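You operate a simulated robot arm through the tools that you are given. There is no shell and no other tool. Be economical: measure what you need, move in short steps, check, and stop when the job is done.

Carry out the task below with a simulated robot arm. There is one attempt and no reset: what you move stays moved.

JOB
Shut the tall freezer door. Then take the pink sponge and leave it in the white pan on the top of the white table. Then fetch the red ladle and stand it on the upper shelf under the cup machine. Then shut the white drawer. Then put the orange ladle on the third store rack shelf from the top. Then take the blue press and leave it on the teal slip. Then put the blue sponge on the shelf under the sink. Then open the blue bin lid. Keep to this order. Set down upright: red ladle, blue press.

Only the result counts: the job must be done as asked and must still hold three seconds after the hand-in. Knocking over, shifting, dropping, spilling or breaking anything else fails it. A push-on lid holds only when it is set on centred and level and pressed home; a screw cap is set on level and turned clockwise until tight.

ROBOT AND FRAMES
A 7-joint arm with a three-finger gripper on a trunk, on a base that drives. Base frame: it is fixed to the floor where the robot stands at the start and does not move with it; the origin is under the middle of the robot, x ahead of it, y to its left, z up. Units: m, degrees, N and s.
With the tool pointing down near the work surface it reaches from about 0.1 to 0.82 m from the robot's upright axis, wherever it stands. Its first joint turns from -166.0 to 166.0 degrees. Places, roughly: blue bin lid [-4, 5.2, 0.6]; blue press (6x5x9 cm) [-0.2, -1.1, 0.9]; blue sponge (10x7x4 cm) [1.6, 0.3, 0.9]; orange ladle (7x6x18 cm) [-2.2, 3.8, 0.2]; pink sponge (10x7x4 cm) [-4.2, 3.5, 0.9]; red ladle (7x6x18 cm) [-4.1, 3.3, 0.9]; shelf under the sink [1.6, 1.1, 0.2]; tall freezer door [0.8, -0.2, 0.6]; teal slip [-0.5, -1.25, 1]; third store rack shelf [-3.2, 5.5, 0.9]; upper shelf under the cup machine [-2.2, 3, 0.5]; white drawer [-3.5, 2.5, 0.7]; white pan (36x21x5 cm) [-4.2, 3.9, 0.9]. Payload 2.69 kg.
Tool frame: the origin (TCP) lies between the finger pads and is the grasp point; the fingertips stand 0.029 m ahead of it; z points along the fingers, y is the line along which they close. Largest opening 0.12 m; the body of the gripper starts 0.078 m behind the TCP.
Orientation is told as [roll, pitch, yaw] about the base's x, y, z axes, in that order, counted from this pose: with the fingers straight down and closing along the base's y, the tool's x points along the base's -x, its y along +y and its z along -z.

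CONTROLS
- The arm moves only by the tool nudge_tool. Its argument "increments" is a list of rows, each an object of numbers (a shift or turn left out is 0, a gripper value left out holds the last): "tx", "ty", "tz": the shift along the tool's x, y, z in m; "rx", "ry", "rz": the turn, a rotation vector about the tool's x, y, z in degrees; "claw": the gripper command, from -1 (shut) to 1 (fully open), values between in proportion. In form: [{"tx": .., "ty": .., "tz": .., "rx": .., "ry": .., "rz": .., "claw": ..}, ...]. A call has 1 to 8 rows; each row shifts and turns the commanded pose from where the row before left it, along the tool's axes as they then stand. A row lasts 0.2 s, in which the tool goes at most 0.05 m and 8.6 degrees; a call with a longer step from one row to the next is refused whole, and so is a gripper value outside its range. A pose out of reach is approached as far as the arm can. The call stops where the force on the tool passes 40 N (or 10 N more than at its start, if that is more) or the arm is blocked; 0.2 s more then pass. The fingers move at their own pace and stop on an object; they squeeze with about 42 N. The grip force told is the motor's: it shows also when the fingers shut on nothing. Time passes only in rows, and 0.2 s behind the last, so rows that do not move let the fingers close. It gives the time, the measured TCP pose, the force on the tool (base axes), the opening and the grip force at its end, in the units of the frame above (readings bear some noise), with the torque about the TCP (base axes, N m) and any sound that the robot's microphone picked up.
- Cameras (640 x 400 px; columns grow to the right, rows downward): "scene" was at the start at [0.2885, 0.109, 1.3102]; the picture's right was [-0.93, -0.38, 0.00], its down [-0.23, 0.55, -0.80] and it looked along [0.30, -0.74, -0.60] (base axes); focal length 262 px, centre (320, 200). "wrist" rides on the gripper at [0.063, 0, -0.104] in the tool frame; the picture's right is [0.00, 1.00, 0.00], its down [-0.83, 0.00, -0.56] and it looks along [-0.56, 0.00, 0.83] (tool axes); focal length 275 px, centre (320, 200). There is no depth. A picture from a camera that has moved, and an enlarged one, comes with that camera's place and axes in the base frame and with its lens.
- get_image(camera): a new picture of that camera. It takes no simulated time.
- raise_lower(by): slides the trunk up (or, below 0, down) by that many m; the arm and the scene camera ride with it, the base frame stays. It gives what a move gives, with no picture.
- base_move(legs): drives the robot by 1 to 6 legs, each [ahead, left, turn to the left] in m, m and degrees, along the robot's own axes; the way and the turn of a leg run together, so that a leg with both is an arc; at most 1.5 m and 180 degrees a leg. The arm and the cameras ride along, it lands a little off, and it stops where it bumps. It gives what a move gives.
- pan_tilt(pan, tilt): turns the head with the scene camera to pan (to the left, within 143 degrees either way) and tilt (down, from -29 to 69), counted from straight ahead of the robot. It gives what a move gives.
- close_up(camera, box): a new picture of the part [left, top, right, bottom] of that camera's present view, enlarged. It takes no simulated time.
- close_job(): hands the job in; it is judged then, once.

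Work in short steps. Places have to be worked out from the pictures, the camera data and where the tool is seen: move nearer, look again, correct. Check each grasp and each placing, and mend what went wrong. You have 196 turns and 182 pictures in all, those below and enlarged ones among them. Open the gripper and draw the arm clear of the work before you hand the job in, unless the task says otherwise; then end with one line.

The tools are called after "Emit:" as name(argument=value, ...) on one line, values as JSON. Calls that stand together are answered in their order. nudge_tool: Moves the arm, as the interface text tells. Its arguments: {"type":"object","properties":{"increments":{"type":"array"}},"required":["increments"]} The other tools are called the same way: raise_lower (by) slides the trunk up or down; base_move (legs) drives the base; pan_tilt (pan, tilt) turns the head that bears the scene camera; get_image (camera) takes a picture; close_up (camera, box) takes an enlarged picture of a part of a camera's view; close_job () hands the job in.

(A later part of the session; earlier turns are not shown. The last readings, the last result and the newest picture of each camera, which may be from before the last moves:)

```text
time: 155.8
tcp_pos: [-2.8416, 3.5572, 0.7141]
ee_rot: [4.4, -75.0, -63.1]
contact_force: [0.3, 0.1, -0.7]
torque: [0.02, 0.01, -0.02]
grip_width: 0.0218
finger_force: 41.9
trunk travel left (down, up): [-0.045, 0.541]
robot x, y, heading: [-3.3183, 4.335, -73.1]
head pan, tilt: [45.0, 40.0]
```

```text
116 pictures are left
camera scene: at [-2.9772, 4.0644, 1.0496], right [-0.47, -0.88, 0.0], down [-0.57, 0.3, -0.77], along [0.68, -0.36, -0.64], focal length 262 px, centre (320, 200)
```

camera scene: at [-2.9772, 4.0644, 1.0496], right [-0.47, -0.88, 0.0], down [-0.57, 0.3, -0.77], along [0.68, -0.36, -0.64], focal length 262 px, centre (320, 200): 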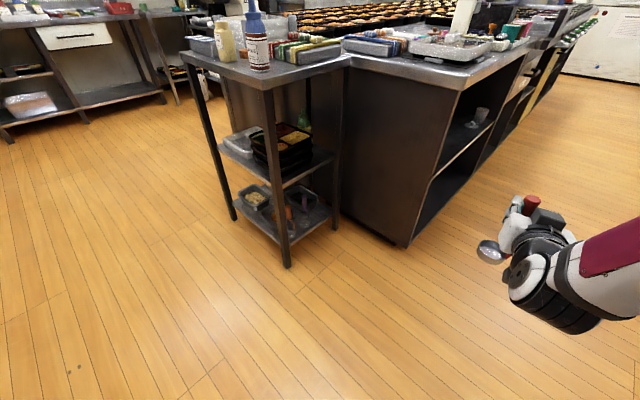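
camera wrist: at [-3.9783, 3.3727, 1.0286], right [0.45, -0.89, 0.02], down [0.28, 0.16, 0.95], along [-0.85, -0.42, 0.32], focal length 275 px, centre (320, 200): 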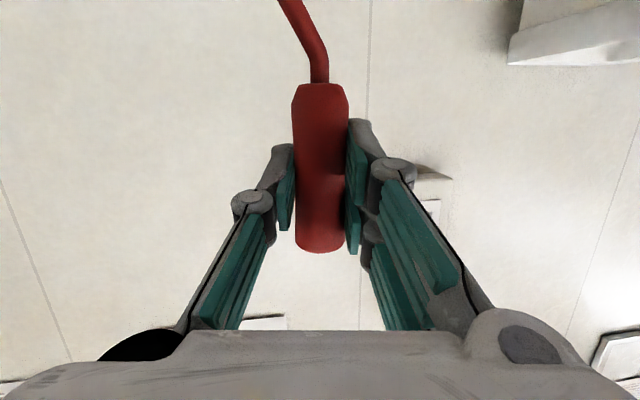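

I now swing the arm left about the shoulder (16 rows of 4.75°), so the tool points toward the cabinet side.

Emit:
nudge_tool(increments=[{"tx": 0.0019, "ty": 0.0455, "tz": -0.007, "rx": -4.62, "ry": 0.1, "rz": -1.225}, {"tx": 0.0019, "ty": 0.0455, "tz": -0.007, "rx": -4.62, "ry": 0.1, "rz": -1.225}, {"tx": 0.0019, "ty": 0.0455, "tz": -0.007, "rx": -4.62, "ry": 0.1, "rz": -1.225}, {"tx": 0.0019, "ty": 0.0455, "tz": -0.007, "rx": -4.62, "ry": 0.1, "rz": -1.225}, {"tx": 0.0019, "ty": 0.0455, "tz": -0.007, "rx": -4.62, "ry": 0.1, "rz": -1.225}, {"tx": 0.0019, "ty": 0.0455, "tz": -0.007, "rx": -4.62, "ry": 0.1, "rz": -1.225}, {"tx": 0.0019, "ty": 0.0455, "tz": -0.007, "rx": -4.62, "ry": 0.1, "rz": -1.225}, {"tx": 0.0019, "ty": 0.0455, "tz": -0.007, "rx": -4.62, "ry": 0.1, "rz": -1.225}])

Emit:
nudge_tool(increments=[{"tx": 0.0019, "ty": 0.0455, "tz": -0.007, "rx": -4.62, "ry": 0.1, "rz": -1.225}, {"tx": 0.0019, "ty": 0.0455, "tz": -0.007, "rx": -4.62, "ry": 0.1, "rz": -1.225}, {"tx": 0.0019, "ty": 0.0455, "tz": -0.007, "rx": -4.62, "ry": 0.1, "rz": -1.225}, {"tx": 0.0019, "ty": 0.0455, "tz": -0.007, "rx": -4.62, "ry": 0.1, "rz": -1.225}, {"tx": 0.0019, "ty": 0.0455, "tz": -0.007, "rx": -4.62, "ry": 0.1, "rz": -1.225}, {"tx": 0.0019, "ty": 0.0455, "tz": -0.007, "rx": -4.62, "ry": 0.1, "rz": -1.225}, {"tx": 0.0019, "ty": 0.0455, "tz": -0.007, "rx": -4.62, "ry": 0.1, "rz": -1.225}, {"tx": 0.0019, "ty": 0.0455, "tz": -0.007, "rx": -4.62, "ry": 0.1, "rz": -1.225}])

Emit:
get_image(camera="scene")

```text
time: 157.6
tcp_pos: [-2.6489, 3.8621, 0.7218]
ee_rot: [4.6, -75.0, -25.0]
contact_force: [0.4, 0.8, -1.4]
torque: [-0.03, 0.0, 0.0]
grip_width: 0.0222
finger_force: 42.3
trunk travel left (down, up): [-0.045, 0.541]
robot x, y, heading: [-3.3176, 4.3306, -73.4]
head pan, tilt: [45.0, 40.0]
```

```text
time: 159.5
tcp_pos: [-2.6413, 4.1133, 0.7106]
ee_rot: [4.9, -73.0, 1.9]
contact_force: [-0.2, -0.3, -1.8]
torque: [0.0, 0.01, -0.04]
grip_width: 0.0222
finger_force: 41.5
trunk travel left (down, up): [-0.045, 0.541]
robot x, y, heading: [-3.3198, 4.3368, -73.3]
head pan, tilt: [45.0, 40.0]
stopped in row 8: the arm was blocked; the commanded pose is now the measured one
```

```text
115 pictures are left
camera scene: at [-2.9749, 4.0739, 1.0459], right [-0.37, -0.93, 0.0], down [-0.63, 0.25, -0.74], along [0.68, -0.27, -0.68], focal length 262 px, centre (320, 200)
```

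scene: 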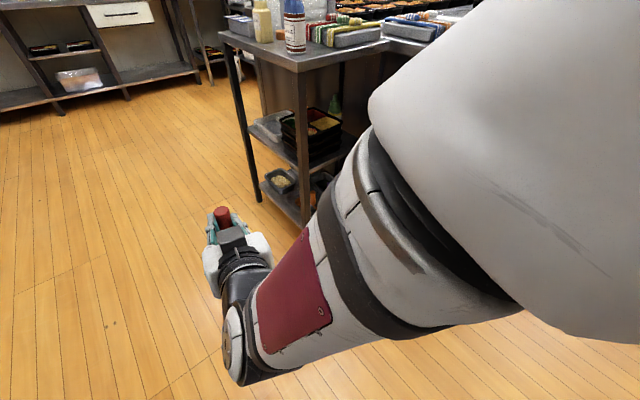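

The elbow touched the camera mast. I back off one step; the tool heading is already good (≈5°).

Emit:
nudge_tool(increments=[{"tx": -0.001, "ty": -0.04, "tz": 0.006, "rx": 4, "rz": 1.1}, {"tx": -0.001, "ty": -0.02, "tz": 0.003, "rx": 2, "rz": 0.5}])

Emit:
get_image(camera="wrist")

```text
time: 160.1
tcp_pos: [-2.6291, 4.0582, 0.708]
ee_rot: [4.2, -73.0, -3.3]
contact_force: [0.1, -0.4, -0.9]
torque: [0.02, 0.0, 0.0]
grip_width: 0.0217
finger_force: 41.4
trunk travel left (down, up): [-0.045, 0.541]
robot x, y, heading: [-3.3206, 4.3353, -72.9]
head pan, tilt: [45.0, 40.0]
```

```text
114 pictures are left
camera wrist: at [-2.7482, 4.0581, 0.6788], right [-0.01, 1.0, 0.02], down [-0.29, -0.02, 0.96], along [0.96, 0.01, 0.29], focal length 275 px, centre (320, 200)
```

wrist: 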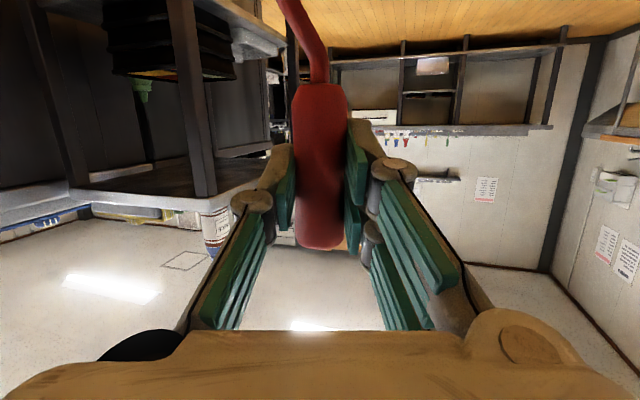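

Tool points +x now. I drive down the aisle so that the ladle stands in front of the shelf opening.

Emit:
base_move(legs=[[0.553, -0.19, 0], [0.362, -0.05, 0]])

Emit:
get_image(camera="wrist")

Emit:
get_image(camera="scene")

```text
time: 165.3
tcp_pos: [-2.6019, 3.101, 0.7098]
ee_rot: [4.2, -73.0, -3.7]
contact_force: [-0.4, -0.6, -1.6]
torque: [-0.03, 0.01, 0.01]
grip_width: 0.0219
finger_force: 42.2
trunk travel left (down, up): [-0.045, 0.541]
robot x, y, heading: [-3.2934, 3.3835, -73.3]
head pan, tilt: [45.0, 40.0]
```

```text
113 pictures are left
camera wrist: at [-2.7193, 3.1012, 0.6787], right [-0.01, 1.0, 0.02], down [-0.29, -0.02, 0.96], along [0.96, 0.0, 0.29], focal length 275 px, centre (320, 200)
```

wrist: 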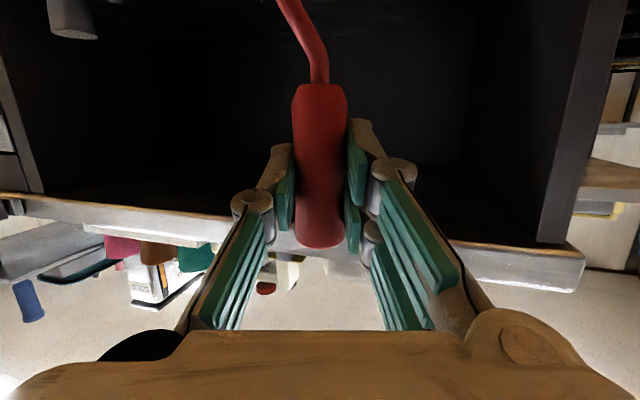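

```text
112 pictures are left
camera scene: at [-2.9485, 3.1096, 1.0497], right [-0.48, -0.88, 0.0], down [-0.56, 0.31, -0.77], along [0.67, -0.37, -0.64], focal length 262 px, centre (320, 200)
```

scene: 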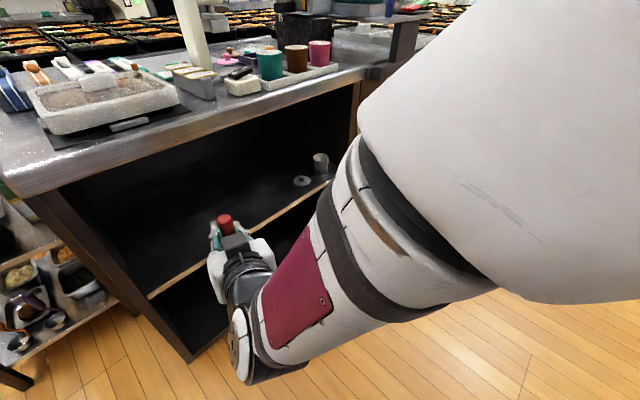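

The shelf surface is ≈0.41, slab underside ≈0.79. I lower the ladle to TCP ≈0.62 (bottom ≈0.47) while outside.

Emit:
raise_lower(by=-0.045)

Emit:
nudge_tool(increments=[{"tx": 0.02, "tz": 0.006}, {"tx": 0.02, "tz": 0.006}])

Emit:
get_image(camera="wrist")

```text
time: 166.2
tcp_pos: [-2.6, 3.101, 0.6644]
ee_rot: [4.2, -73.0, -3.8]
contact_force: [0.8, 0.5, -2.0]
torque: [-0.05, 0.04, 0.0]
grip_width: 0.0221
finger_force: 41.6
trunk travel left (down, up): [0.0, 0.586]
robot x, y, heading: [-3.2903, 3.3842, -73.7]
head pan, tilt: [45.0, 40.0]
```

```text
time: 166.8
tcp_pos: [-2.5994, 3.1006, 0.622]
ee_rot: [4.1, -73.0, -3.7]
contact_force: [0.0, 0.7, -1.4]
torque: [0.02, 0.03, 0.0]
grip_width: 0.0221
finger_force: 41.8
trunk travel left (down, up): [0.0, 0.586]
robot x, y, heading: [-3.2911, 3.3839, -73.5]
head pan, tilt: [45.0, 40.0]
```

```text
111 pictures are left
camera wrist: at [-2.7183, 3.1005, 0.5926], right [-0.01, 1.0, 0.02], down [-0.29, -0.02, 0.96], along [0.96, 0.0, 0.29], focal length 275 px, centre (320, 200)
```

wrist: 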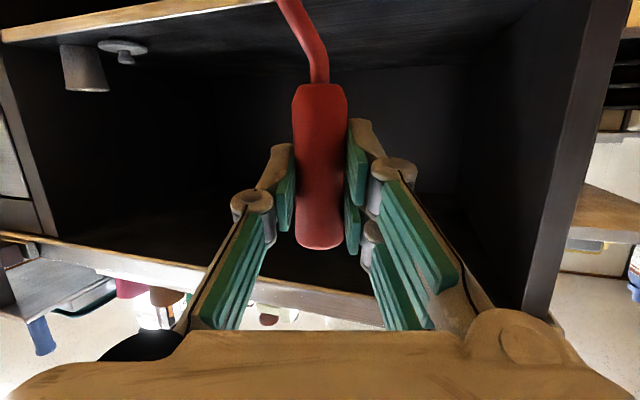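

Shelf edge computes to z≈0.45, so I raise 3 cm for margin and drive the ladle into the opening.

Emit:
nudge_tool(increments=[{"tx": -0.029, "tz": -0.009}])

Emit:
base_move(legs=[[0.11, 0.21, 0]])

Emit:
get_image(camera="wrist")

Emit:
get_image(camera="scene")

```text
time: 167.2
tcp_pos: [-2.6017, 3.1023, 0.6517]
ee_rot: [4.0, -72.9, -3.8]
contact_force: [0.4, 0.3, -1.3]
torque: [0.0, 0.01, 0.0]
grip_width: 0.0218
finger_force: 41.7
trunk travel left (down, up): [0.0, 0.586]
robot x, y, heading: [-3.2874, 3.3822, -73.7]
head pan, tilt: [45.0, 40.0]
```

```text
time: 169.0
tcp_pos: [-2.3668, 3.0555, 0.6525]
ee_rot: [4.1, -73.1, -3.7]
contact_force: [-0.1, 0.3, -1.0]
torque: [-0.02, 0.01, 0.0]
grip_width: 0.0219
finger_force: 42.1
trunk travel left (down, up): [0.0, 0.586]
robot x, y, heading: [-3.0595, 3.3382, -73.5]
head pan, tilt: [45.0, 40.0]
```

```text
110 pictures are left
camera wrist: at [-2.486, 3.0565, 0.6224], right [0.0, 1.0, 0.02], down [-0.29, -0.02, 0.96], along [0.96, 0.0, 0.29], focal length 275 px, centre (320, 200)
```

wrist: 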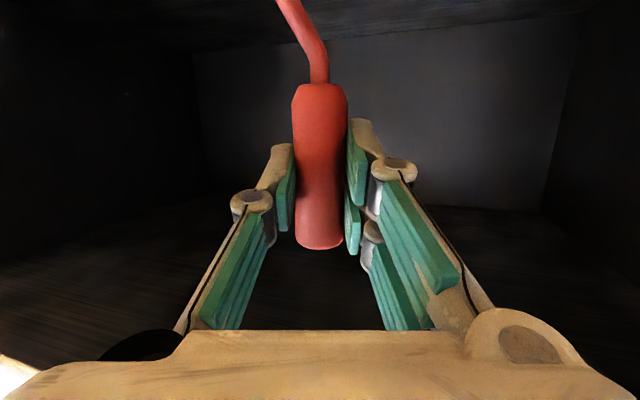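

```text
109 pictures are left
camera scene: at [-2.7162, 3.0678, 1.0057], right [-0.48, -0.88, 0.0], down [-0.56, 0.31, -0.77], along [0.67, -0.37, -0.64], focal length 262 px, centre (320, 200)
```

scene: 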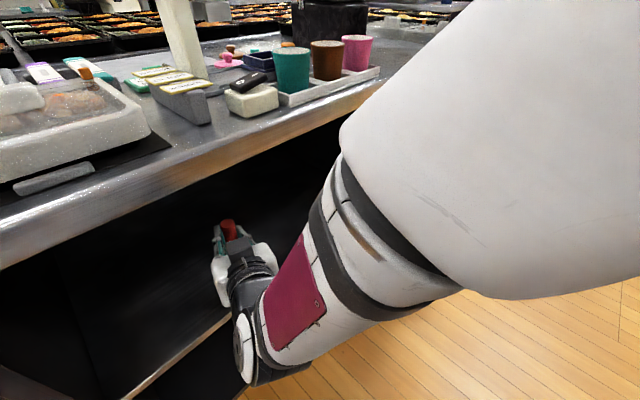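

The ladle is about at the front edge line (TCP x −2.367; front ≈−2.32). I extend the arm inward in small steps, watching the forearm against the slab.

Emit:
nudge_tool(increments=[{"tx": -0.01, "tz": 0.035}, {"tx": -0.01, "tz": 0.035}])

Emit:
get_image(camera="scene")

```text
time: 169.6
tcp_pos: [-2.2942, 3.0577, 0.6544]
ee_rot: [4.0, -73.0, -3.9]
contact_force: [0.1, 0.2, -1.4]
torque: [-0.03, 0.01, 0.0]
grip_width: 0.0221
finger_force: 41.7
trunk travel left (down, up): [0.0, 0.586]
robot x, y, heading: [-3.0617, 3.3425, -73.6]
head pan, tilt: [45.0, 40.0]
```

```text
108 pictures are left
camera scene: at [-2.7164, 3.0677, 1.0057], right [-0.48, -0.88, 0.0], down [-0.56, 0.31, -0.77], along [0.67, -0.37, -0.64], focal length 262 px, centre (320, 200)
```

scene: 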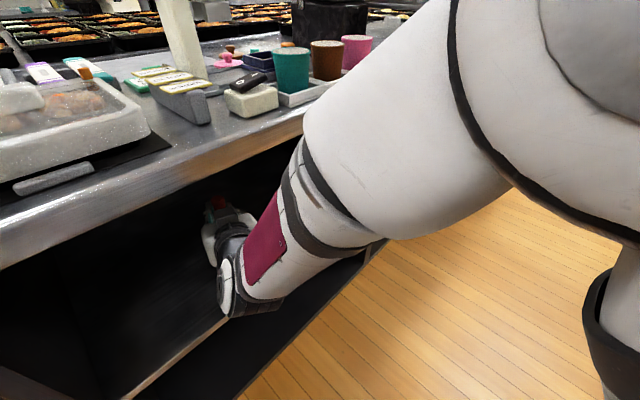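

The elbow is still ≈0.1 m in front of the slab edge. I extend another 7 cm.

Emit:
nudge_tool(increments=[{"tx": -0.01, "tz": 0.035}, {"tx": -0.01, "tz": 0.035}])

Emit:
get_image(camera="scene")

Emit:
get_image(camera="wrist")

```text
time: 170.2
tcp_pos: [-2.2202, 3.0577, 0.6528]
ee_rot: [4.1, -72.9, -3.8]
contact_force: [0.2, 0.2, -1.4]
torque: [-0.03, 0.0, 0.03]
grip_width: 0.0221
finger_force: 42.3
trunk travel left (down, up): [0.0, 0.586]
robot x, y, heading: [-3.057, 3.3374, -73.6]
head pan, tilt: [45.0, 40.0]
```

```text
107 pictures are left
camera scene: at [-2.7164, 3.0677, 1.0057], right [-0.48, -0.88, 0.0], down [-0.56, 0.31, -0.77], along [0.67, -0.37, -0.64], focal length 262 px, centre (320, 200)
```

scene: 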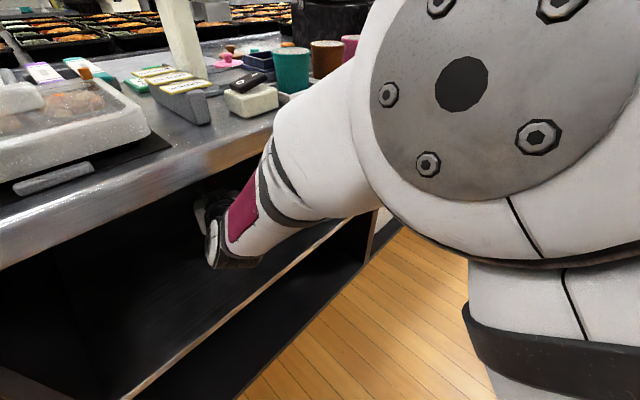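

```text
106 pictures are left
camera wrist: at [-2.3383, 3.0576, 0.6227], right [0.0, 1.0, 0.02], down [-0.29, -0.02, 0.96], along [0.96, 0.0, 0.29], focal length 275 px, centre (320, 200)
```

wrist: 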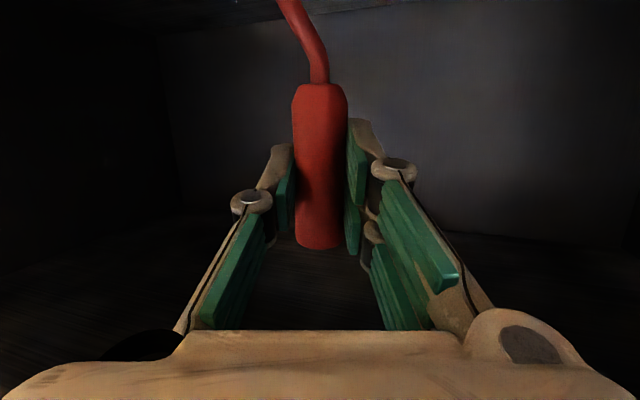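

The ladle is ≈0.10 m inside. I lower it in small steps until contact.

Emit:
nudge_tool(increments=[{"tx": 0.0191, "tz": 0.0058}, {"tx": 0.0143, "tz": 0.0044}])

Emit:
nudge_tool(increments=[{"tx": 0.0096, "tz": 0.0029}])

Emit:
nudge_tool(increments=[{"tx": 0.0096, "tz": 0.0029}])

```text
time: 170.8
tcp_pos: [-2.2182, 3.0578, 0.6242]
ee_rot: [4.3, -74.0, -4.0]
contact_force: [-6.1, 1.0, 32.0]
torque: [0.0, 0.17, 0.01]
grip_width: 0.0216
finger_force: 41.9
trunk travel left (down, up): [0.0, 0.586]
robot x, y, heading: [-3.0583, 3.3405, -73.6]
head pan, tilt: [45.0, 40.0]
```

```text
time: 171.1
tcp_pos: [-2.2164, 3.057, 0.6238]
ee_rot: [4.2, -74.4, -4.1]
contact_force: [1.1, -0.9, 6.1]
torque: [0.03, -0.39, 0.01]
grip_width: 0.0219
finger_force: 42.0
trunk travel left (down, up): [0.0, 0.586]
robot x, y, heading: [-3.0581, 3.3412, -73.8]
head pan, tilt: [45.0, 40.0]
stopped in row 1: the force on the tool passed its limit at 48 N (the readings are from after the stop); the commanded pose is now the measured one
```

```text
time: 171.5
tcp_pos: [-2.2147, 3.0574, 0.6233]
ee_rot: [4.6, -75.4, -4.4]
contact_force: [1.0, 0.2, 5.9]
torque: [-0.06, -0.32, 0.02]
grip_width: 0.0219
finger_force: 42.1
trunk travel left (down, up): [0.0, 0.586]
robot x, y, heading: [-3.0576, 3.3411, -73.8]
head pan, tilt: [45.0, 40.0]
stopped in row 1: the force on the tool passed its limit at 43 N (the readings are from after the stop); the commanded pose is now the measured one
```

Contact under the ladle (force through TCP, tilt back to the original −75°), so it stands on the shelf. I relieve 1 mm, open, and look.

Emit:
nudge_tool(increments=[{"tx": -0.001}, {"claw": -0.3}, {"claw": 0.2}, {}])

Emit:
get_image(camera="wrist")

```text
time: 172.5
tcp_pos: [-2.2151, 3.0576, 0.6225]
ee_rot: [4.5, -75.3, -4.3]
contact_force: [-0.1, -0.3, -0.3]
torque: [0.01, -0.01, 0.02]
grip_width: 0.0719
finger_force: 0.1
trunk travel left (down, up): [0.0, 0.586]
robot x, y, heading: [-3.0541, 3.3396, -73.6]
head pan, tilt: [45.0, 40.0]
```

```text
105 pictures are left
camera wrist: at [-2.3317, 3.058, 0.5874], right [0.0, 1.0, 0.02], down [-0.33, -0.02, 0.95], along [0.95, 0.0, 0.33], focal length 275 px, centre (320, 200)
```

wrist: 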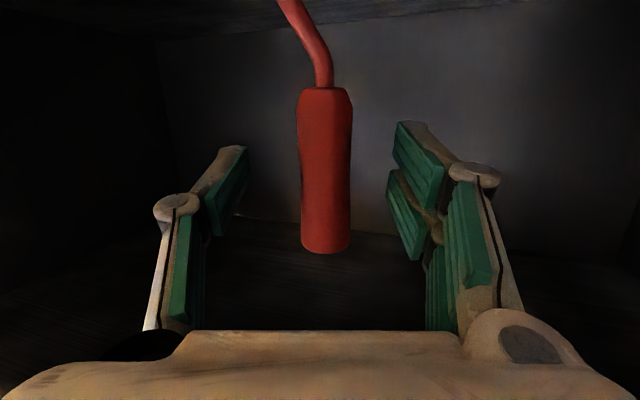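

The ladle stands free and upright. I withdraw the fingers straight back.

Emit:
nudge_tool(increments=[{"claw": 0.6}, {"tx": 0.009, "tz": -0.035}, {"tx": 0.009, "tz": -0.035}, {"tx": 0.009, "tz": -0.035}, {"tx": 0.009, "tz": -0.035}])

Emit:
get_image(camera="wrist")

```text
time: 173.7
tcp_pos: [-2.3566, 3.0597, 0.6235]
ee_rot: [4.7, -75.3, -4.3]
contact_force: [-0.3, -0.4, -0.5]
torque: [0.0, 0.01, 0.0]
grip_width: 0.0958
finger_force: 0.0
trunk travel left (down, up): [0.0, 0.586]
robot x, y, heading: [-3.0588, 3.3422, -73.8]
head pan, tilt: [45.0, 40.0]
```

```text
104 pictures are left
camera wrist: at [-2.4739, 3.06, 0.5887], right [0.0, 1.0, 0.02], down [-0.33, -0.02, 0.94], along [0.95, 0.0, 0.33], focal length 275 px, centre (320, 200)
```

wrist: 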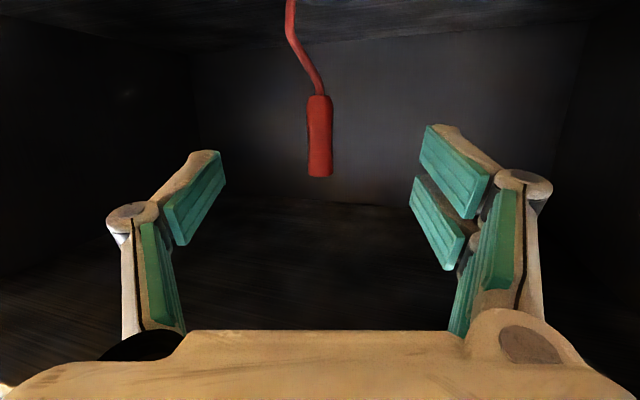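

Ladle placed. I back the base out along the way I came, then raise the trunk.

Emit:
base_move(legs=[[-0.11, -0.21, 0], [-0.362, 0.03, 0]])

Emit:
get_image(camera="wrist")

Emit:
raise_lower(by=0.3)

Emit:
get_image(camera="scene")

```text
time: 177.5
tcp_pos: [-2.6676, 3.4794, 0.6232]
ee_rot: [4.5, -75.2, -3.6]
contact_force: [-0.4, 0.6, -0.5]
torque: [0.02, 0.02, 0.05]
grip_width: 0.0959
finger_force: 0.1
trunk travel left (down, up): [0.0, 0.586]
robot x, y, heading: [-3.3696, 3.7542, -73.1]
head pan, tilt: [45.0, 40.0]
```

```text
103 pictures are left
camera wrist: at [-2.7844, 3.4789, 0.5887], right [-0.01, 1.0, 0.02], down [-0.33, -0.02, 0.95], along [0.95, 0.01, 0.33], focal length 275 px, centre (320, 200)
```

wrist: 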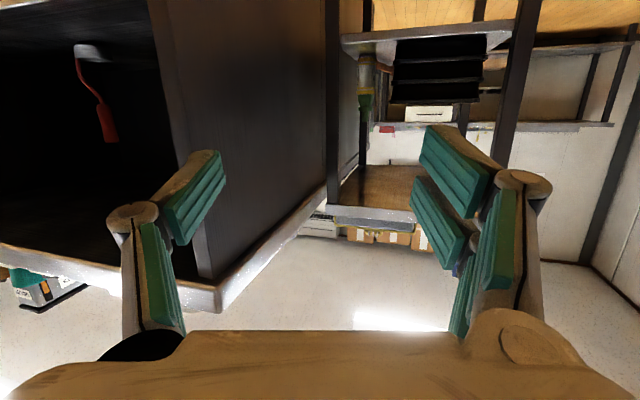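

```text
time: 180.5
tcp_pos: [-2.667, 3.4803, 0.9234]
ee_rot: [4.4, -75.2, -3.6]
contact_force: [-0.3, -0.1, -0.3]
torque: [-0.02, 0.02, -0.02]
grip_width: 0.0963
finger_force: 0.1
trunk travel left (down, up): [-0.3, 0.286]
robot x, y, heading: [-3.3728, 3.7477, -72.9]
head pan, tilt: [45.0, 40.0]
```

```text
102 pictures are left
camera scene: at [-3.0392, 3.5229, 1.3051], right [-0.47, -0.88, 0.0], down [-0.57, 0.3, -0.77], along [0.68, -0.36, -0.64], focal length 262 px, centre (320, 200)
```

scene: 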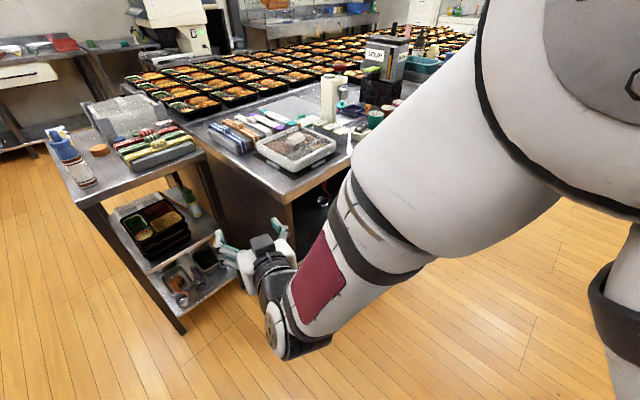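

The ladle is visible standing on the shelf. Now the drawer: I turn the tool downward again, lifting a bit.

Emit:
nudge_tool(increments=[{"ry": 8.3}, {"ry": 8.3}, {"ry": 8.3}, {"ry": 8.3}, {"ry": 8.3}, {"ry": 8.3}, {"ry": 8.3}, {"ry": 8.3}])

Emit:
nudge_tool(increments=[{"ry": 8.3, "claw": -1}, {"tz": -0.04}, {"tz": -0.04}])

```text
time: 181.9
tcp_pos: [-2.6688, 3.3701, 0.9504]
ee_rot: [2.7, -30.6, -11.0]
contact_force: [0.1, 0.2, -0.5]
torque: [-0.07, -0.02, -0.01]
grip_width: 0.096
finger_force: 0.0
trunk travel left (down, up): [-0.3, 0.286]
robot x, y, heading: [-3.3709, 3.7523, -73.1]
head pan, tilt: [45.0, 40.0]
stopped in row 6: the arm was blocked; the commanded pose is now the measured one
```

```text
time: 182.7
tcp_pos: [-2.6954, 3.3831, 1.0232]
ee_rot: [2.4, -22.0, -9.2]
contact_force: [0.7, 0.0, 0.1]
torque: [0.02, 0.03, 0.05]
grip_width: 0.0
finger_force: 28.8
trunk travel left (down, up): [-0.3, 0.286]
robot x, y, heading: [-3.371, 3.7528, -73.0]
head pan, tilt: [45.0, 40.0]
```

Blocked again by the mast on the left side, so I swing the hand to the robot's front first.

Emit:
nudge_tool(increments=[{"tx": 0.0304, "ty": -0.035, "tz": -0.0123}, {"tx": 0.0304, "ty": -0.035, "tz": -0.0123}, {"tx": 0.0304, "ty": -0.035, "tz": -0.0123}, {"tx": 0.0304, "ty": -0.035, "tz": -0.0123}, {"tx": 0.0304, "ty": -0.035, "tz": -0.0123}, {"tx": 0.0304, "ty": -0.035, "tz": -0.0123}, {"tx": 0.0304, "ty": -0.035, "tz": -0.0123}, {"tx": 0.0304, "ty": -0.035, "tz": -0.0123}])

Emit:
nudge_tool(increments=[{"tx": 0.0304, "ty": -0.035, "tz": -0.0123}, {"tx": 0.0304, "ty": -0.035, "tz": -0.0123}, {"tx": 0.0304, "ty": -0.035, "tz": -0.0123}, {"ry": 7.3, "rz": 2}, {"ry": 7.3, "rz": 2}, {"ry": 7.3, "rz": 2}])

Emit:
pan_tilt(pan=-40, tilt=40)

Emit:
get_image(camera="scene")

```text
time: 184.5
tcp_pos: [-2.9994, 3.1445, 1.0101]
ee_rot: [2.4, -22.1, -9.3]
contact_force: [-0.2, -0.5, 1.1]
torque: [0.0, -0.01, -0.03]
grip_width: 0.0
finger_force: 28.3
trunk travel left (down, up): [-0.3, 0.286]
robot x, y, heading: [-3.3707, 3.7526, -73.0]
head pan, tilt: [45.0, 40.0]
```

```text
time: 185.9
tcp_pos: [-3.1123, 3.0567, 1.0064]
ee_rot: [3.5, 0.2, -14.4]
contact_force: [-0.1, 0.4, -0.3]
torque: [0.01, 0.0, 0.01]
grip_width: 0.0001
finger_force: 28.8
trunk travel left (down, up): [-0.3, 0.286]
robot x, y, heading: [-3.3702, 3.752, -72.9]
head pan, tilt: [45.0, 40.0]
```

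```text
time: 187.5
tcp_pos: [-3.1115, 3.0548, 1.0057]
ee_rot: [3.4, 0.0, -14.2]
contact_force: [-1.1, 0.4, 0.2]
torque: [0.0, 0.0, -0.03]
grip_width: 0.0001
finger_force: 28.5
trunk travel left (down, up): [-0.3, 0.286]
robot x, y, heading: [-3.3709, 3.7515, -72.8]
head pan, tilt: [-40.0, 40.0]
```

```text
101 pictures are left
camera scene: at [-3.1475, 3.4843, 1.3052], right [-0.92, 0.39, 0.0], down [0.25, 0.59, -0.77], along [-0.3, -0.71, -0.64], focal length 262 px, centre (320, 200)
```

scene: 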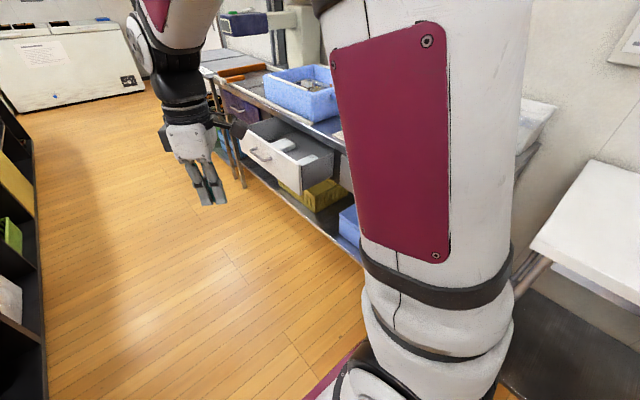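

Drawer front runs (-3.26,2.28)→(-3.40,2.69), z 0.64–0.75. I drive 0.45 m ahead and yaw the tool so the wrist camera faces away from the counter.

Emit:
base_move(legs=[[0.45, 0, 0]])

Emit:
nudge_tool(increments=[{"rz": 8.5}, {"rz": 8.5}, {"rz": 8.5}, {"rz": 8.5}, {"rz": 8.5}, {"rz": 8.5}, {"rz": 8.5}, {"rz": 8.5}])

Emit:
nudge_tool(increments=[{"rz": 8.5}, {"rz": 8.5}, {"rz": 8.5}, {"rz": 8.5}, {"rz": 8.5}, {"rz": 8.5}, {"rz": 8.5}, {"rz": 8.5}])

Emit:
get_image(camera="scene")

Emit:
get_image(camera="wrist")

```text
time: 190.2
tcp_pos: [-2.9722, 2.6217, 1.0056]
ee_rot: [3.4, 0.1, -13.7]
contact_force: [0.3, -0.1, -0.1]
torque: [-0.03, 0.0, 0.02]
grip_width: 0.0002
finger_force: 28.5
trunk travel left (down, up): [-0.3, 0.286]
robot x, y, heading: [-3.2391, 3.3166, -72.3]
head pan, tilt: [-40.0, 40.0]
```

```text
time: 192.0
tcp_pos: [-2.9719, 2.6221, 1.0046]
ee_rot: [1.2, 3.2, -81.9]
contact_force: [-0.2, -0.1, -0.9]
torque: [0.04, -0.01, 0.0]
grip_width: 0.0
finger_force: 28.6
trunk travel left (down, up): [-0.3, 0.286]
robot x, y, heading: [-3.2376, 3.3154, -72.5]
head pan, tilt: [-40.0, 40.0]
```

```text
time: 193.8
tcp_pos: [-2.97, 2.6213, 1.0062]
ee_rot: [-2.5, 2.3, -149.9]
contact_force: [0.1, 0.0, -0.2]
torque: [0.01, -0.01, 0.01]
grip_width: 0.0002
finger_force: 28.9
trunk travel left (down, up): [-0.3, 0.286]
robot x, y, heading: [-3.2355, 3.3199, -72.4]
head pan, tilt: [-40.0, 40.0]
```

```text
100 pictures are left
camera scene: at [-3.0102, 3.0509, 1.3052], right [-0.92, 0.38, 0.0], down [0.25, 0.59, -0.77], along [-0.29, -0.71, -0.64], focal length 262 px, centre (320, 200)
```

scene: 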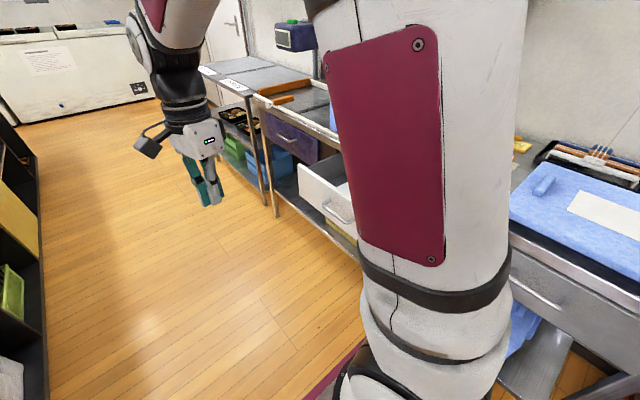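

```text
99 pictures are left
camera wrist: at [-2.9185, 2.6476, 1.1121], right [0.5, -0.86, -0.04], down [-0.72, -0.45, 0.52], along [-0.47, -0.23, -0.85], focal length 275 px, centre (320, 200)
```

wrist: 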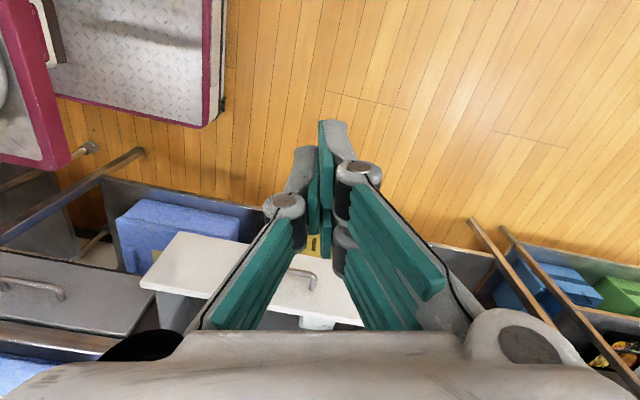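

The wrist view shows the drawer front and handle (≈(-3.34,2.475)). I approach to just in front of it and lower to z≈0.72, tilting the tips forward.

Emit:
nudge_tool(increments=[{"tx": -0.0384, "ty": -0.0176}, {"tx": -0.0384, "ty": -0.0176}, {"tx": -0.0384, "ty": -0.0176}, {"tx": -0.0384, "ty": -0.0176}, {"tx": -0.0384, "ty": -0.0176}])

Emit:
nudge_tool(increments=[{"tz": 0.045}, {"tz": 0.045}, {"tz": 0.045}, {"tz": 0.045}, {"tz": 0.045}, {"tz": 0.045}, {"ry": -8}, {"ry": -8}])

Emit:
get_image(camera="wrist")

```text
time: 195.0
tcp_pos: [-3.1844, 2.6019, 1.0018]
ee_rot: [-2.4, 2.3, -149.7]
contact_force: [0.9, 0.7, 0.7]
torque: [0.0, 0.02, -0.01]
grip_width: 0.0
finger_force: 28.6
trunk travel left (down, up): [-0.3, 0.286]
robot x, y, heading: [-3.2386, 3.3157, -72.7]
head pan, tilt: [-40.0, 40.0]
```

```text
time: 196.8
tcp_pos: [-3.1811, 2.6178, 0.7331]
ee_rot: [-2.6, -13.7, -149.2]
contact_force: [0.0, -1.1, 0.6]
torque: [0.0, -0.06, 0.02]
grip_width: 0.0
finger_force: 28.8
trunk travel left (down, up): [-0.3, 0.286]
robot x, y, heading: [-3.2376, 3.3146, -72.5]
head pan, tilt: [-40.0, 40.0]
```

```text
98 pictures are left
camera wrist: at [-3.1046, 2.6585, 0.8183], right [0.51, -0.86, -0.04], down [-0.56, -0.37, 0.74], along [-0.65, -0.35, -0.67], focal length 275 px, centre (320, 200)
```

wrist: 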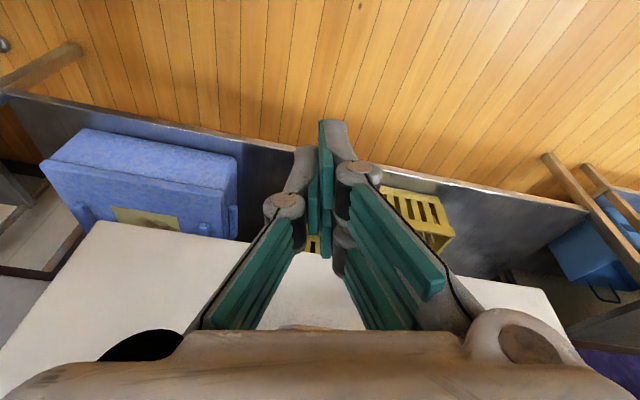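

I push forward along the drawer's closing direction.

Emit:
nudge_tool(increments=[{"tx": -0.038, "ty": -0.0076, "tz": 0.0093}, {"tx": -0.038, "ty": -0.0076, "tz": 0.0093}, {"tx": -0.038, "ty": -0.0076, "tz": 0.0093}, {"tx": -0.038, "ty": -0.0076, "tz": 0.0093}, {"tx": -0.038, "ty": -0.0076, "tz": 0.0093}, {"tx": -0.038, "ty": -0.0076, "tz": 0.0093}])

Emit:
get_image(camera="wrist")

Emit:
get_image(camera="scene")

```text
time: 198.2
tcp_pos: [-3.4025, 2.5382, 0.7362]
ee_rot: [-2.7, -13.8, -149.2]
contact_force: [0.8, 0.1, -0.4]
torque: [0.0, 0.02, 0.02]
grip_width: 0.0
finger_force: 28.7
trunk travel left (down, up): [-0.3, 0.286]
robot x, y, heading: [-3.2355, 3.3156, -72.3]
head pan, tilt: [-40.0, 40.0]
```

```text
97 pictures are left
camera wrist: at [-3.3265, 2.5791, 0.8223], right [0.51, -0.86, -0.04], down [-0.57, -0.37, 0.74], along [-0.65, -0.35, -0.68], focal length 275 px, centre (320, 200)
```

wrist: 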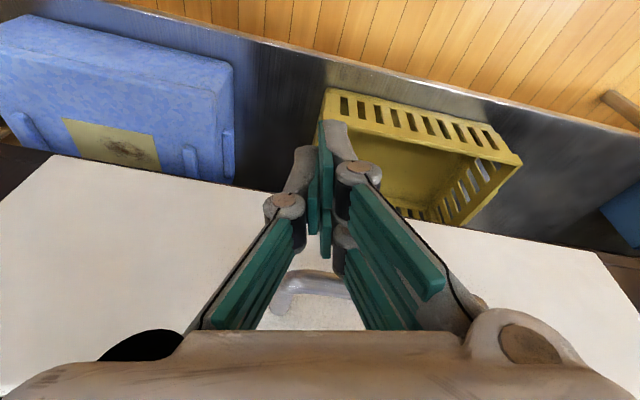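

```text
96 pictures are left
camera scene: at [-3.0099, 3.0511, 1.3051], right [-0.92, 0.38, 0.0], down [0.25, 0.59, -0.77], along [-0.29, -0.71, -0.64], focal length 262 px, centre (320, 200)
```

scene: 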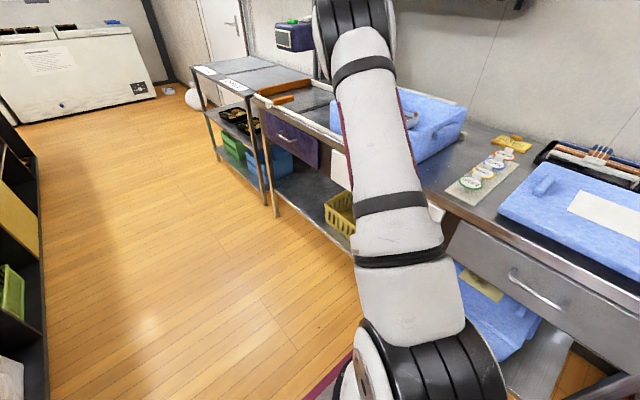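

The drawer seems to be moving along. I keep pushing until it stops.

Emit:
nudge_tool(increments=[{"tx": -0.038, "ty": -0.0076, "tz": 0.0093}, {"tx": -0.038, "ty": -0.0076, "tz": 0.0093}, {"tx": -0.038, "ty": -0.0076, "tz": 0.0093}])

Emit:
get_image(camera="wrist")

```text
time: 198.6
tcp_pos: [-3.425, 2.5298, 0.7325]
ee_rot: [-2.6, -12.5, -148.8]
contact_force: [2.4, 1.0, 0.6]
torque: [0.0, 0.06, 0.0]
grip_width: 0.0
finger_force: 28.9
trunk travel left (down, up): [-0.3, 0.286]
robot x, y, heading: [-3.2358, 3.3168, -72.4]
head pan, tilt: [-40.0, 40.0]
stopped in row 2: the force on the tool passed its limit at 55 N (the readings are from after the stop); the commanded pose is now the measured one
```

```text
95 pictures are left
camera wrist: at [-3.351, 2.5702, 0.8204], right [0.51, -0.86, -0.05], down [-0.58, -0.38, 0.72], along [-0.64, -0.34, -0.69], focal length 275 px, centre (320, 200)
```

wrist: 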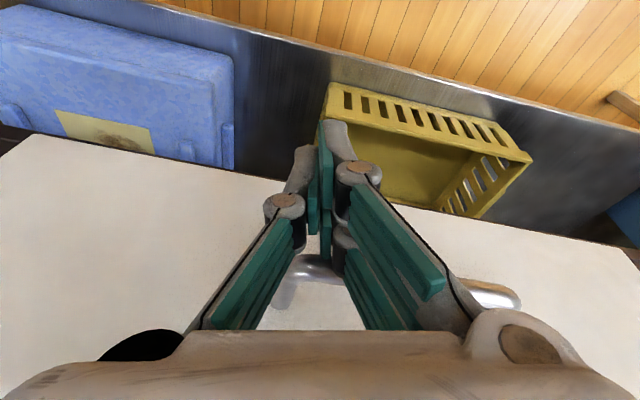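

First firm contact. I continue pushing at a slower pace.

Emit:
nudge_tool(increments=[{"tx": -0.014, "ty": -0.0028, "tz": 0.0034}, {"tx": -0.014, "ty": -0.0028, "tz": 0.0034}, {"tx": -0.014, "ty": -0.0028, "tz": 0.0034}, {"tx": -0.014, "ty": -0.0028, "tz": 0.0034}, {"tx": -0.014, "ty": -0.0028, "tz": 0.0034}, {"tx": -0.014, "ty": -0.0028, "tz": 0.0034}, {"tx": -0.014, "ty": -0.0028, "tz": 0.0034}, {"tx": -0.014, "ty": -0.0028, "tz": 0.0034}])

Emit:
get_image(camera="wrist")

```text
time: 199.0
tcp_pos: [-3.4275, 2.5298, 0.7291]
ee_rot: [-3.0, -11.3, -148.3]
contact_force: [0.9, 1.3, -2.7]
torque: [0.03, 0.01, 0.02]
grip_width: 0.0
finger_force: 28.5
trunk travel left (down, up): [-0.3, 0.286]
robot x, y, heading: [-3.235, 3.3137, -72.1]
head pan, tilt: [-40.0, 40.0]
stopped in row 2: the force on the tool passed its limit at 44 N (the readings are from after the stop); the commanded pose is now the measured one
```

```text
94 pictures are left
camera wrist: at [-3.3555, 2.5677, 0.8173], right [0.52, -0.85, -0.05], down [-0.59, -0.4, 0.71], along [-0.62, -0.34, -0.71], focal length 275 px, centre (320, 200)
```

wrist: 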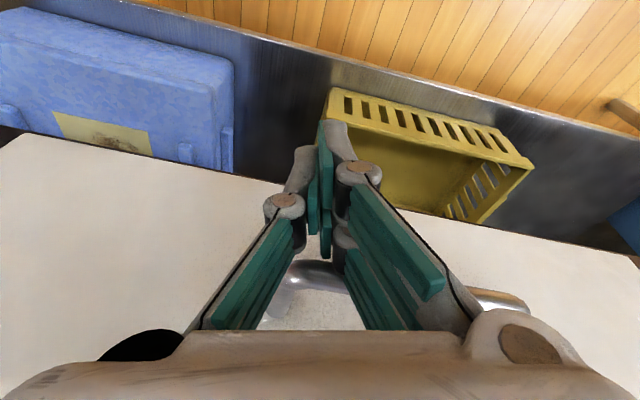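

The push now meets a stiff stop. I retreat the hand and look at the drawer.

Emit:
nudge_tool(increments=[{"tx": 0.04, "tz": -0.01}, {"tx": 0.04, "tz": -0.01}, {"tx": 0.04, "tz": -0.01}, {"tx": 0.04, "tz": -0.01}])

Emit:
get_image(camera="wrist")

Emit:
pan_tilt(pan=-75, tilt=40)

Emit:
get_image(camera="scene")

```text
time: 200.0
tcp_pos: [-3.2873, 2.6154, 0.7374]
ee_rot: [-2.9, -11.4, -148.5]
contact_force: [-1.4, -0.5, -0.7]
torque: [-0.05, -0.02, 0.0]
grip_width: 0.0
finger_force: 28.9
trunk travel left (down, up): [-0.3, 0.286]
robot x, y, heading: [-3.234, 3.318, -72.6]
head pan, tilt: [-40.0, 40.0]
```

```text
93 pictures are left
camera wrist: at [-3.2149, 2.6543, 0.8263], right [0.52, -0.85, -0.05], down [-0.58, -0.4, 0.71], along [-0.63, -0.34, -0.7], focal length 275 px, centre (320, 200)
```

wrist: 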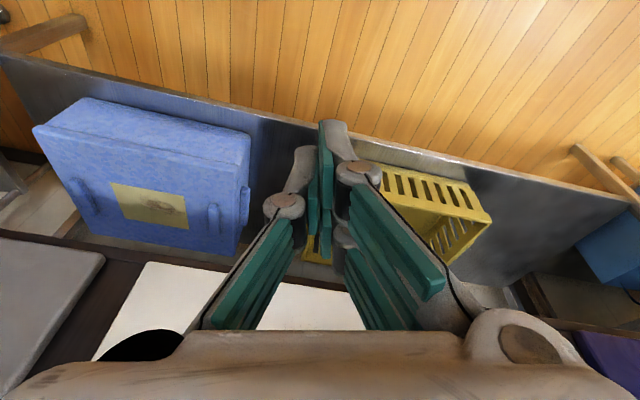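

```text
time: 201.1
tcp_pos: [-3.2878, 2.6146, 0.7364]
ee_rot: [-2.9, -11.3, -148.4]
contact_force: [0.3, 0.4, -0.2]
torque: [0.04, -0.02, 0.02]
grip_width: 0.0001
finger_force: 28.8
trunk travel left (down, up): [-0.3, 0.286]
robot x, y, heading: [-3.2357, 3.3156, -72.4]
head pan, tilt: [-75.0, 40.0]
```

```text
92 pictures are left
camera scene: at [-3.0489, 3.084, 1.3052], right [-0.54, 0.84, 0.0], down [0.54, 0.35, -0.77], along [-0.65, -0.41, -0.64], focal length 262 px, centre (320, 200)
```

scene: 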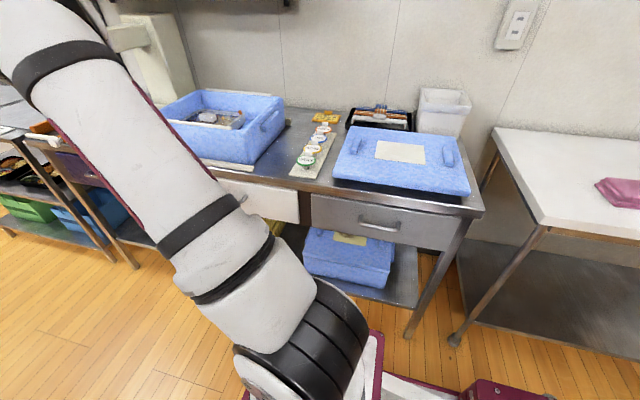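

The white drawer now looks flush with its neighbour. I zoom in to confirm.

Emit:
close_up(camera="scene", box=[200, 140, 400, 265])

```text
3.20 times, centred on (300, 202) of scene
camera zoom: at [-3.0489, 3.084, 1.3052], right [-0.54, 0.84, 0.0], down [0.54, 0.35, -0.77], along [-0.65, -0.41, -0.64], focal length 837 px, centre (384, 192)
```

zoom: 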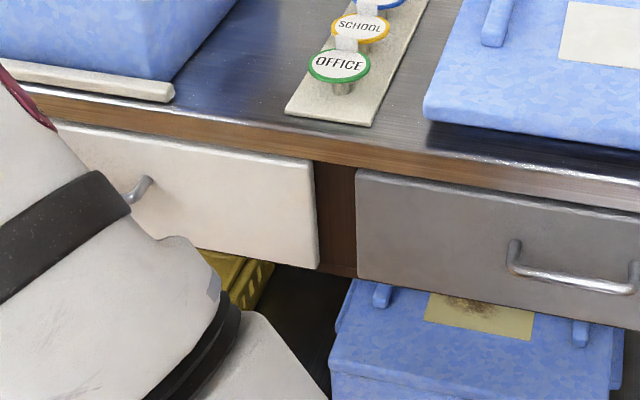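

The drawer is shut. I raise the hand and drive back to the open area, turning to look at the cart where the orange ladle lies.

Emit:
nudge_tool(increments=[{"tz": -0.045}, {"tz": -0.045}, {"tz": -0.045}, {"tz": -0.045}, {"tz": -0.045}, {"tz": -0.045}, {"ry": 6}, {"ry": 5}])

Emit:
base_move(legs=[[-0.96, 0.38, 0], [0, 0, 42]])

Emit:
pan_tilt(pan=0, tilt=40)

Emit:
get_image(camera="scene")

```text
time: 202.8
tcp_pos: [-3.2344, 2.6298, 1.0013]
ee_rot: [-2.9, -0.3, -149.0]
contact_force: [0.9, 1.0, -0.6]
torque: [-0.05, 0.0, 0.01]
grip_width: 0.0
finger_force: 28.6
trunk travel left (down, up): [-0.3, 0.286]
robot x, y, heading: [-3.2369, 3.3114, -72.5]
head pan, tilt: [-75.0, 40.0]
```

```text
time: 210.0
tcp_pos: [-2.6965, 3.8392, 1.0009]
ee_rot: [-3.0, -0.2, -103.9]
contact_force: [-0.3, 0.0, -0.2]
torque: [0.03, -0.03, -0.03]
grip_width: 0.0001
finger_force: 28.5
trunk travel left (down, up): [-0.3, 0.286]
robot x, y, heading: [-3.1796, 4.3245, -27.3]
head pan, tilt: [-75.0, 40.0]
```

```text
time: 211.5
tcp_pos: [-2.6961, 3.8387, 1.0005]
ee_rot: [-2.9, -0.3, -103.8]
contact_force: [0.0, 0.4, 0.8]
torque: [-0.01, 0.0, -0.02]
grip_width: 0.0
finger_force: 28.7
trunk travel left (down, up): [-0.3, 0.286]
robot x, y, heading: [-3.1862, 4.3262, -27.0]
head pan, tilt: [0.0, 40.0]
```

```text
90 pictures are left
camera scene: at [-2.7956, 4.3345, 1.3052], right [-0.46, -0.89, 0.0], down [-0.57, 0.29, -0.77], along [0.68, -0.35, -0.64], focal length 262 px, centre (320, 200)
```

scene: 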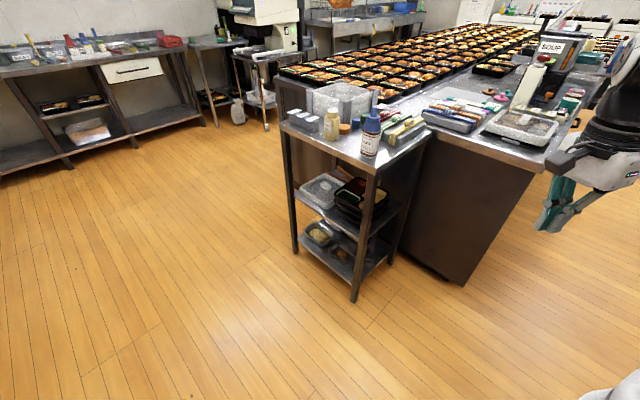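

I zoom in on the cart's lower shelf where the orange ladle should be.

Emit:
close_up(camera="scene", box=[270, 160, 430, 310])

```text
2.67 times, centred on (350, 235) of scene
camera zoom: at [-2.7956, 4.3345, 1.3052], right [-0.46, -0.89, 0.0], down [-0.57, 0.29, -0.77], along [0.68, -0.35, -0.64], focal length 698 px, centre (240, 107)
```

zoom: 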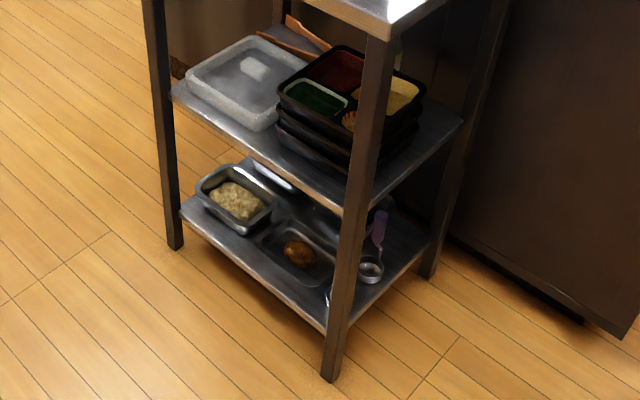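

Lower shelf holds pans, a purple ladle and something more hidden behind the leg. I move to view the cart from its −x side with a lower camera.

Emit:
base_move(legs=[[0.07, -0.387, 0], [0, 0, 25]])

Emit:
raise_lower(by=-0.25)

Emit:
pan_tilt(pan=-5, tilt=35)

Emit:
close_up(camera="scene", box=[160, 100, 480, 300])

```text
time: 215.2
tcp_pos: [-2.653, 3.7184, 1.0007]
ee_rot: [-2.9, -0.4, -78.5]
contact_force: [-0.6, 1.5, -0.2]
torque: [0.02, -0.03, -0.01]
grip_width: 0.0001
finger_force: 27.9
trunk travel left (down, up): [-0.3, 0.286]
robot x, y, heading: [-3.3008, 3.9466, -1.9]
head pan, tilt: [0.0, 40.0]
```

```text
time: 217.8
tcp_pos: [-2.652, 3.7197, 0.7519]
ee_rot: [-2.9, -0.3, -78.5]
contact_force: [0.2, -0.3, 0.0]
torque: [-0.01, 0.0, 0.0]
grip_width: 0.0
finger_force: 28.5
trunk travel left (down, up): [-0.05, 0.536]
robot x, y, heading: [-3.2975, 3.9486, -1.8]
head pan, tilt: [0.0, 40.0]
```

```text
time: 218.5
tcp_pos: [-2.6535, 3.7187, 0.7505]
ee_rot: [-2.9, -0.2, -78.4]
contact_force: [-0.3, -0.4, 0.8]
torque: [0.03, 0.0, 0.0]
grip_width: 0.0001
finger_force: 28.5
trunk travel left (down, up): [-0.05, 0.536]
robot x, y, heading: [-3.299, 3.9466, -2.2]
head pan, tilt: [-5.0, 35.0]
```

```text
2.00 times, centred on (320, 200) of scene
camera zoom: at [-2.9066, 4.1154, 1.0622], right [-0.12, -0.99, 0.0], down [-0.57, 0.07, -0.82], along [0.81, -0.1, -0.57], focal length 523 px, centre (320, 200)
```

zoom: 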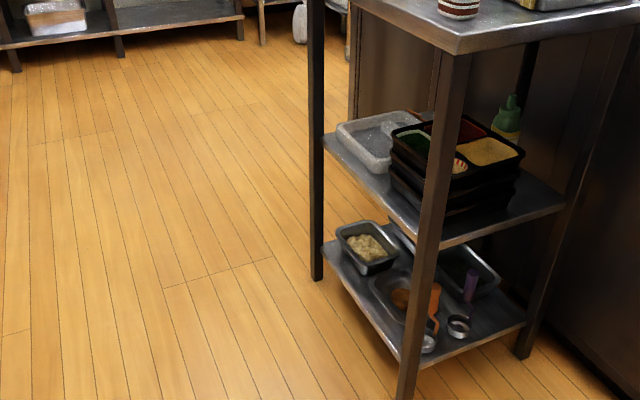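

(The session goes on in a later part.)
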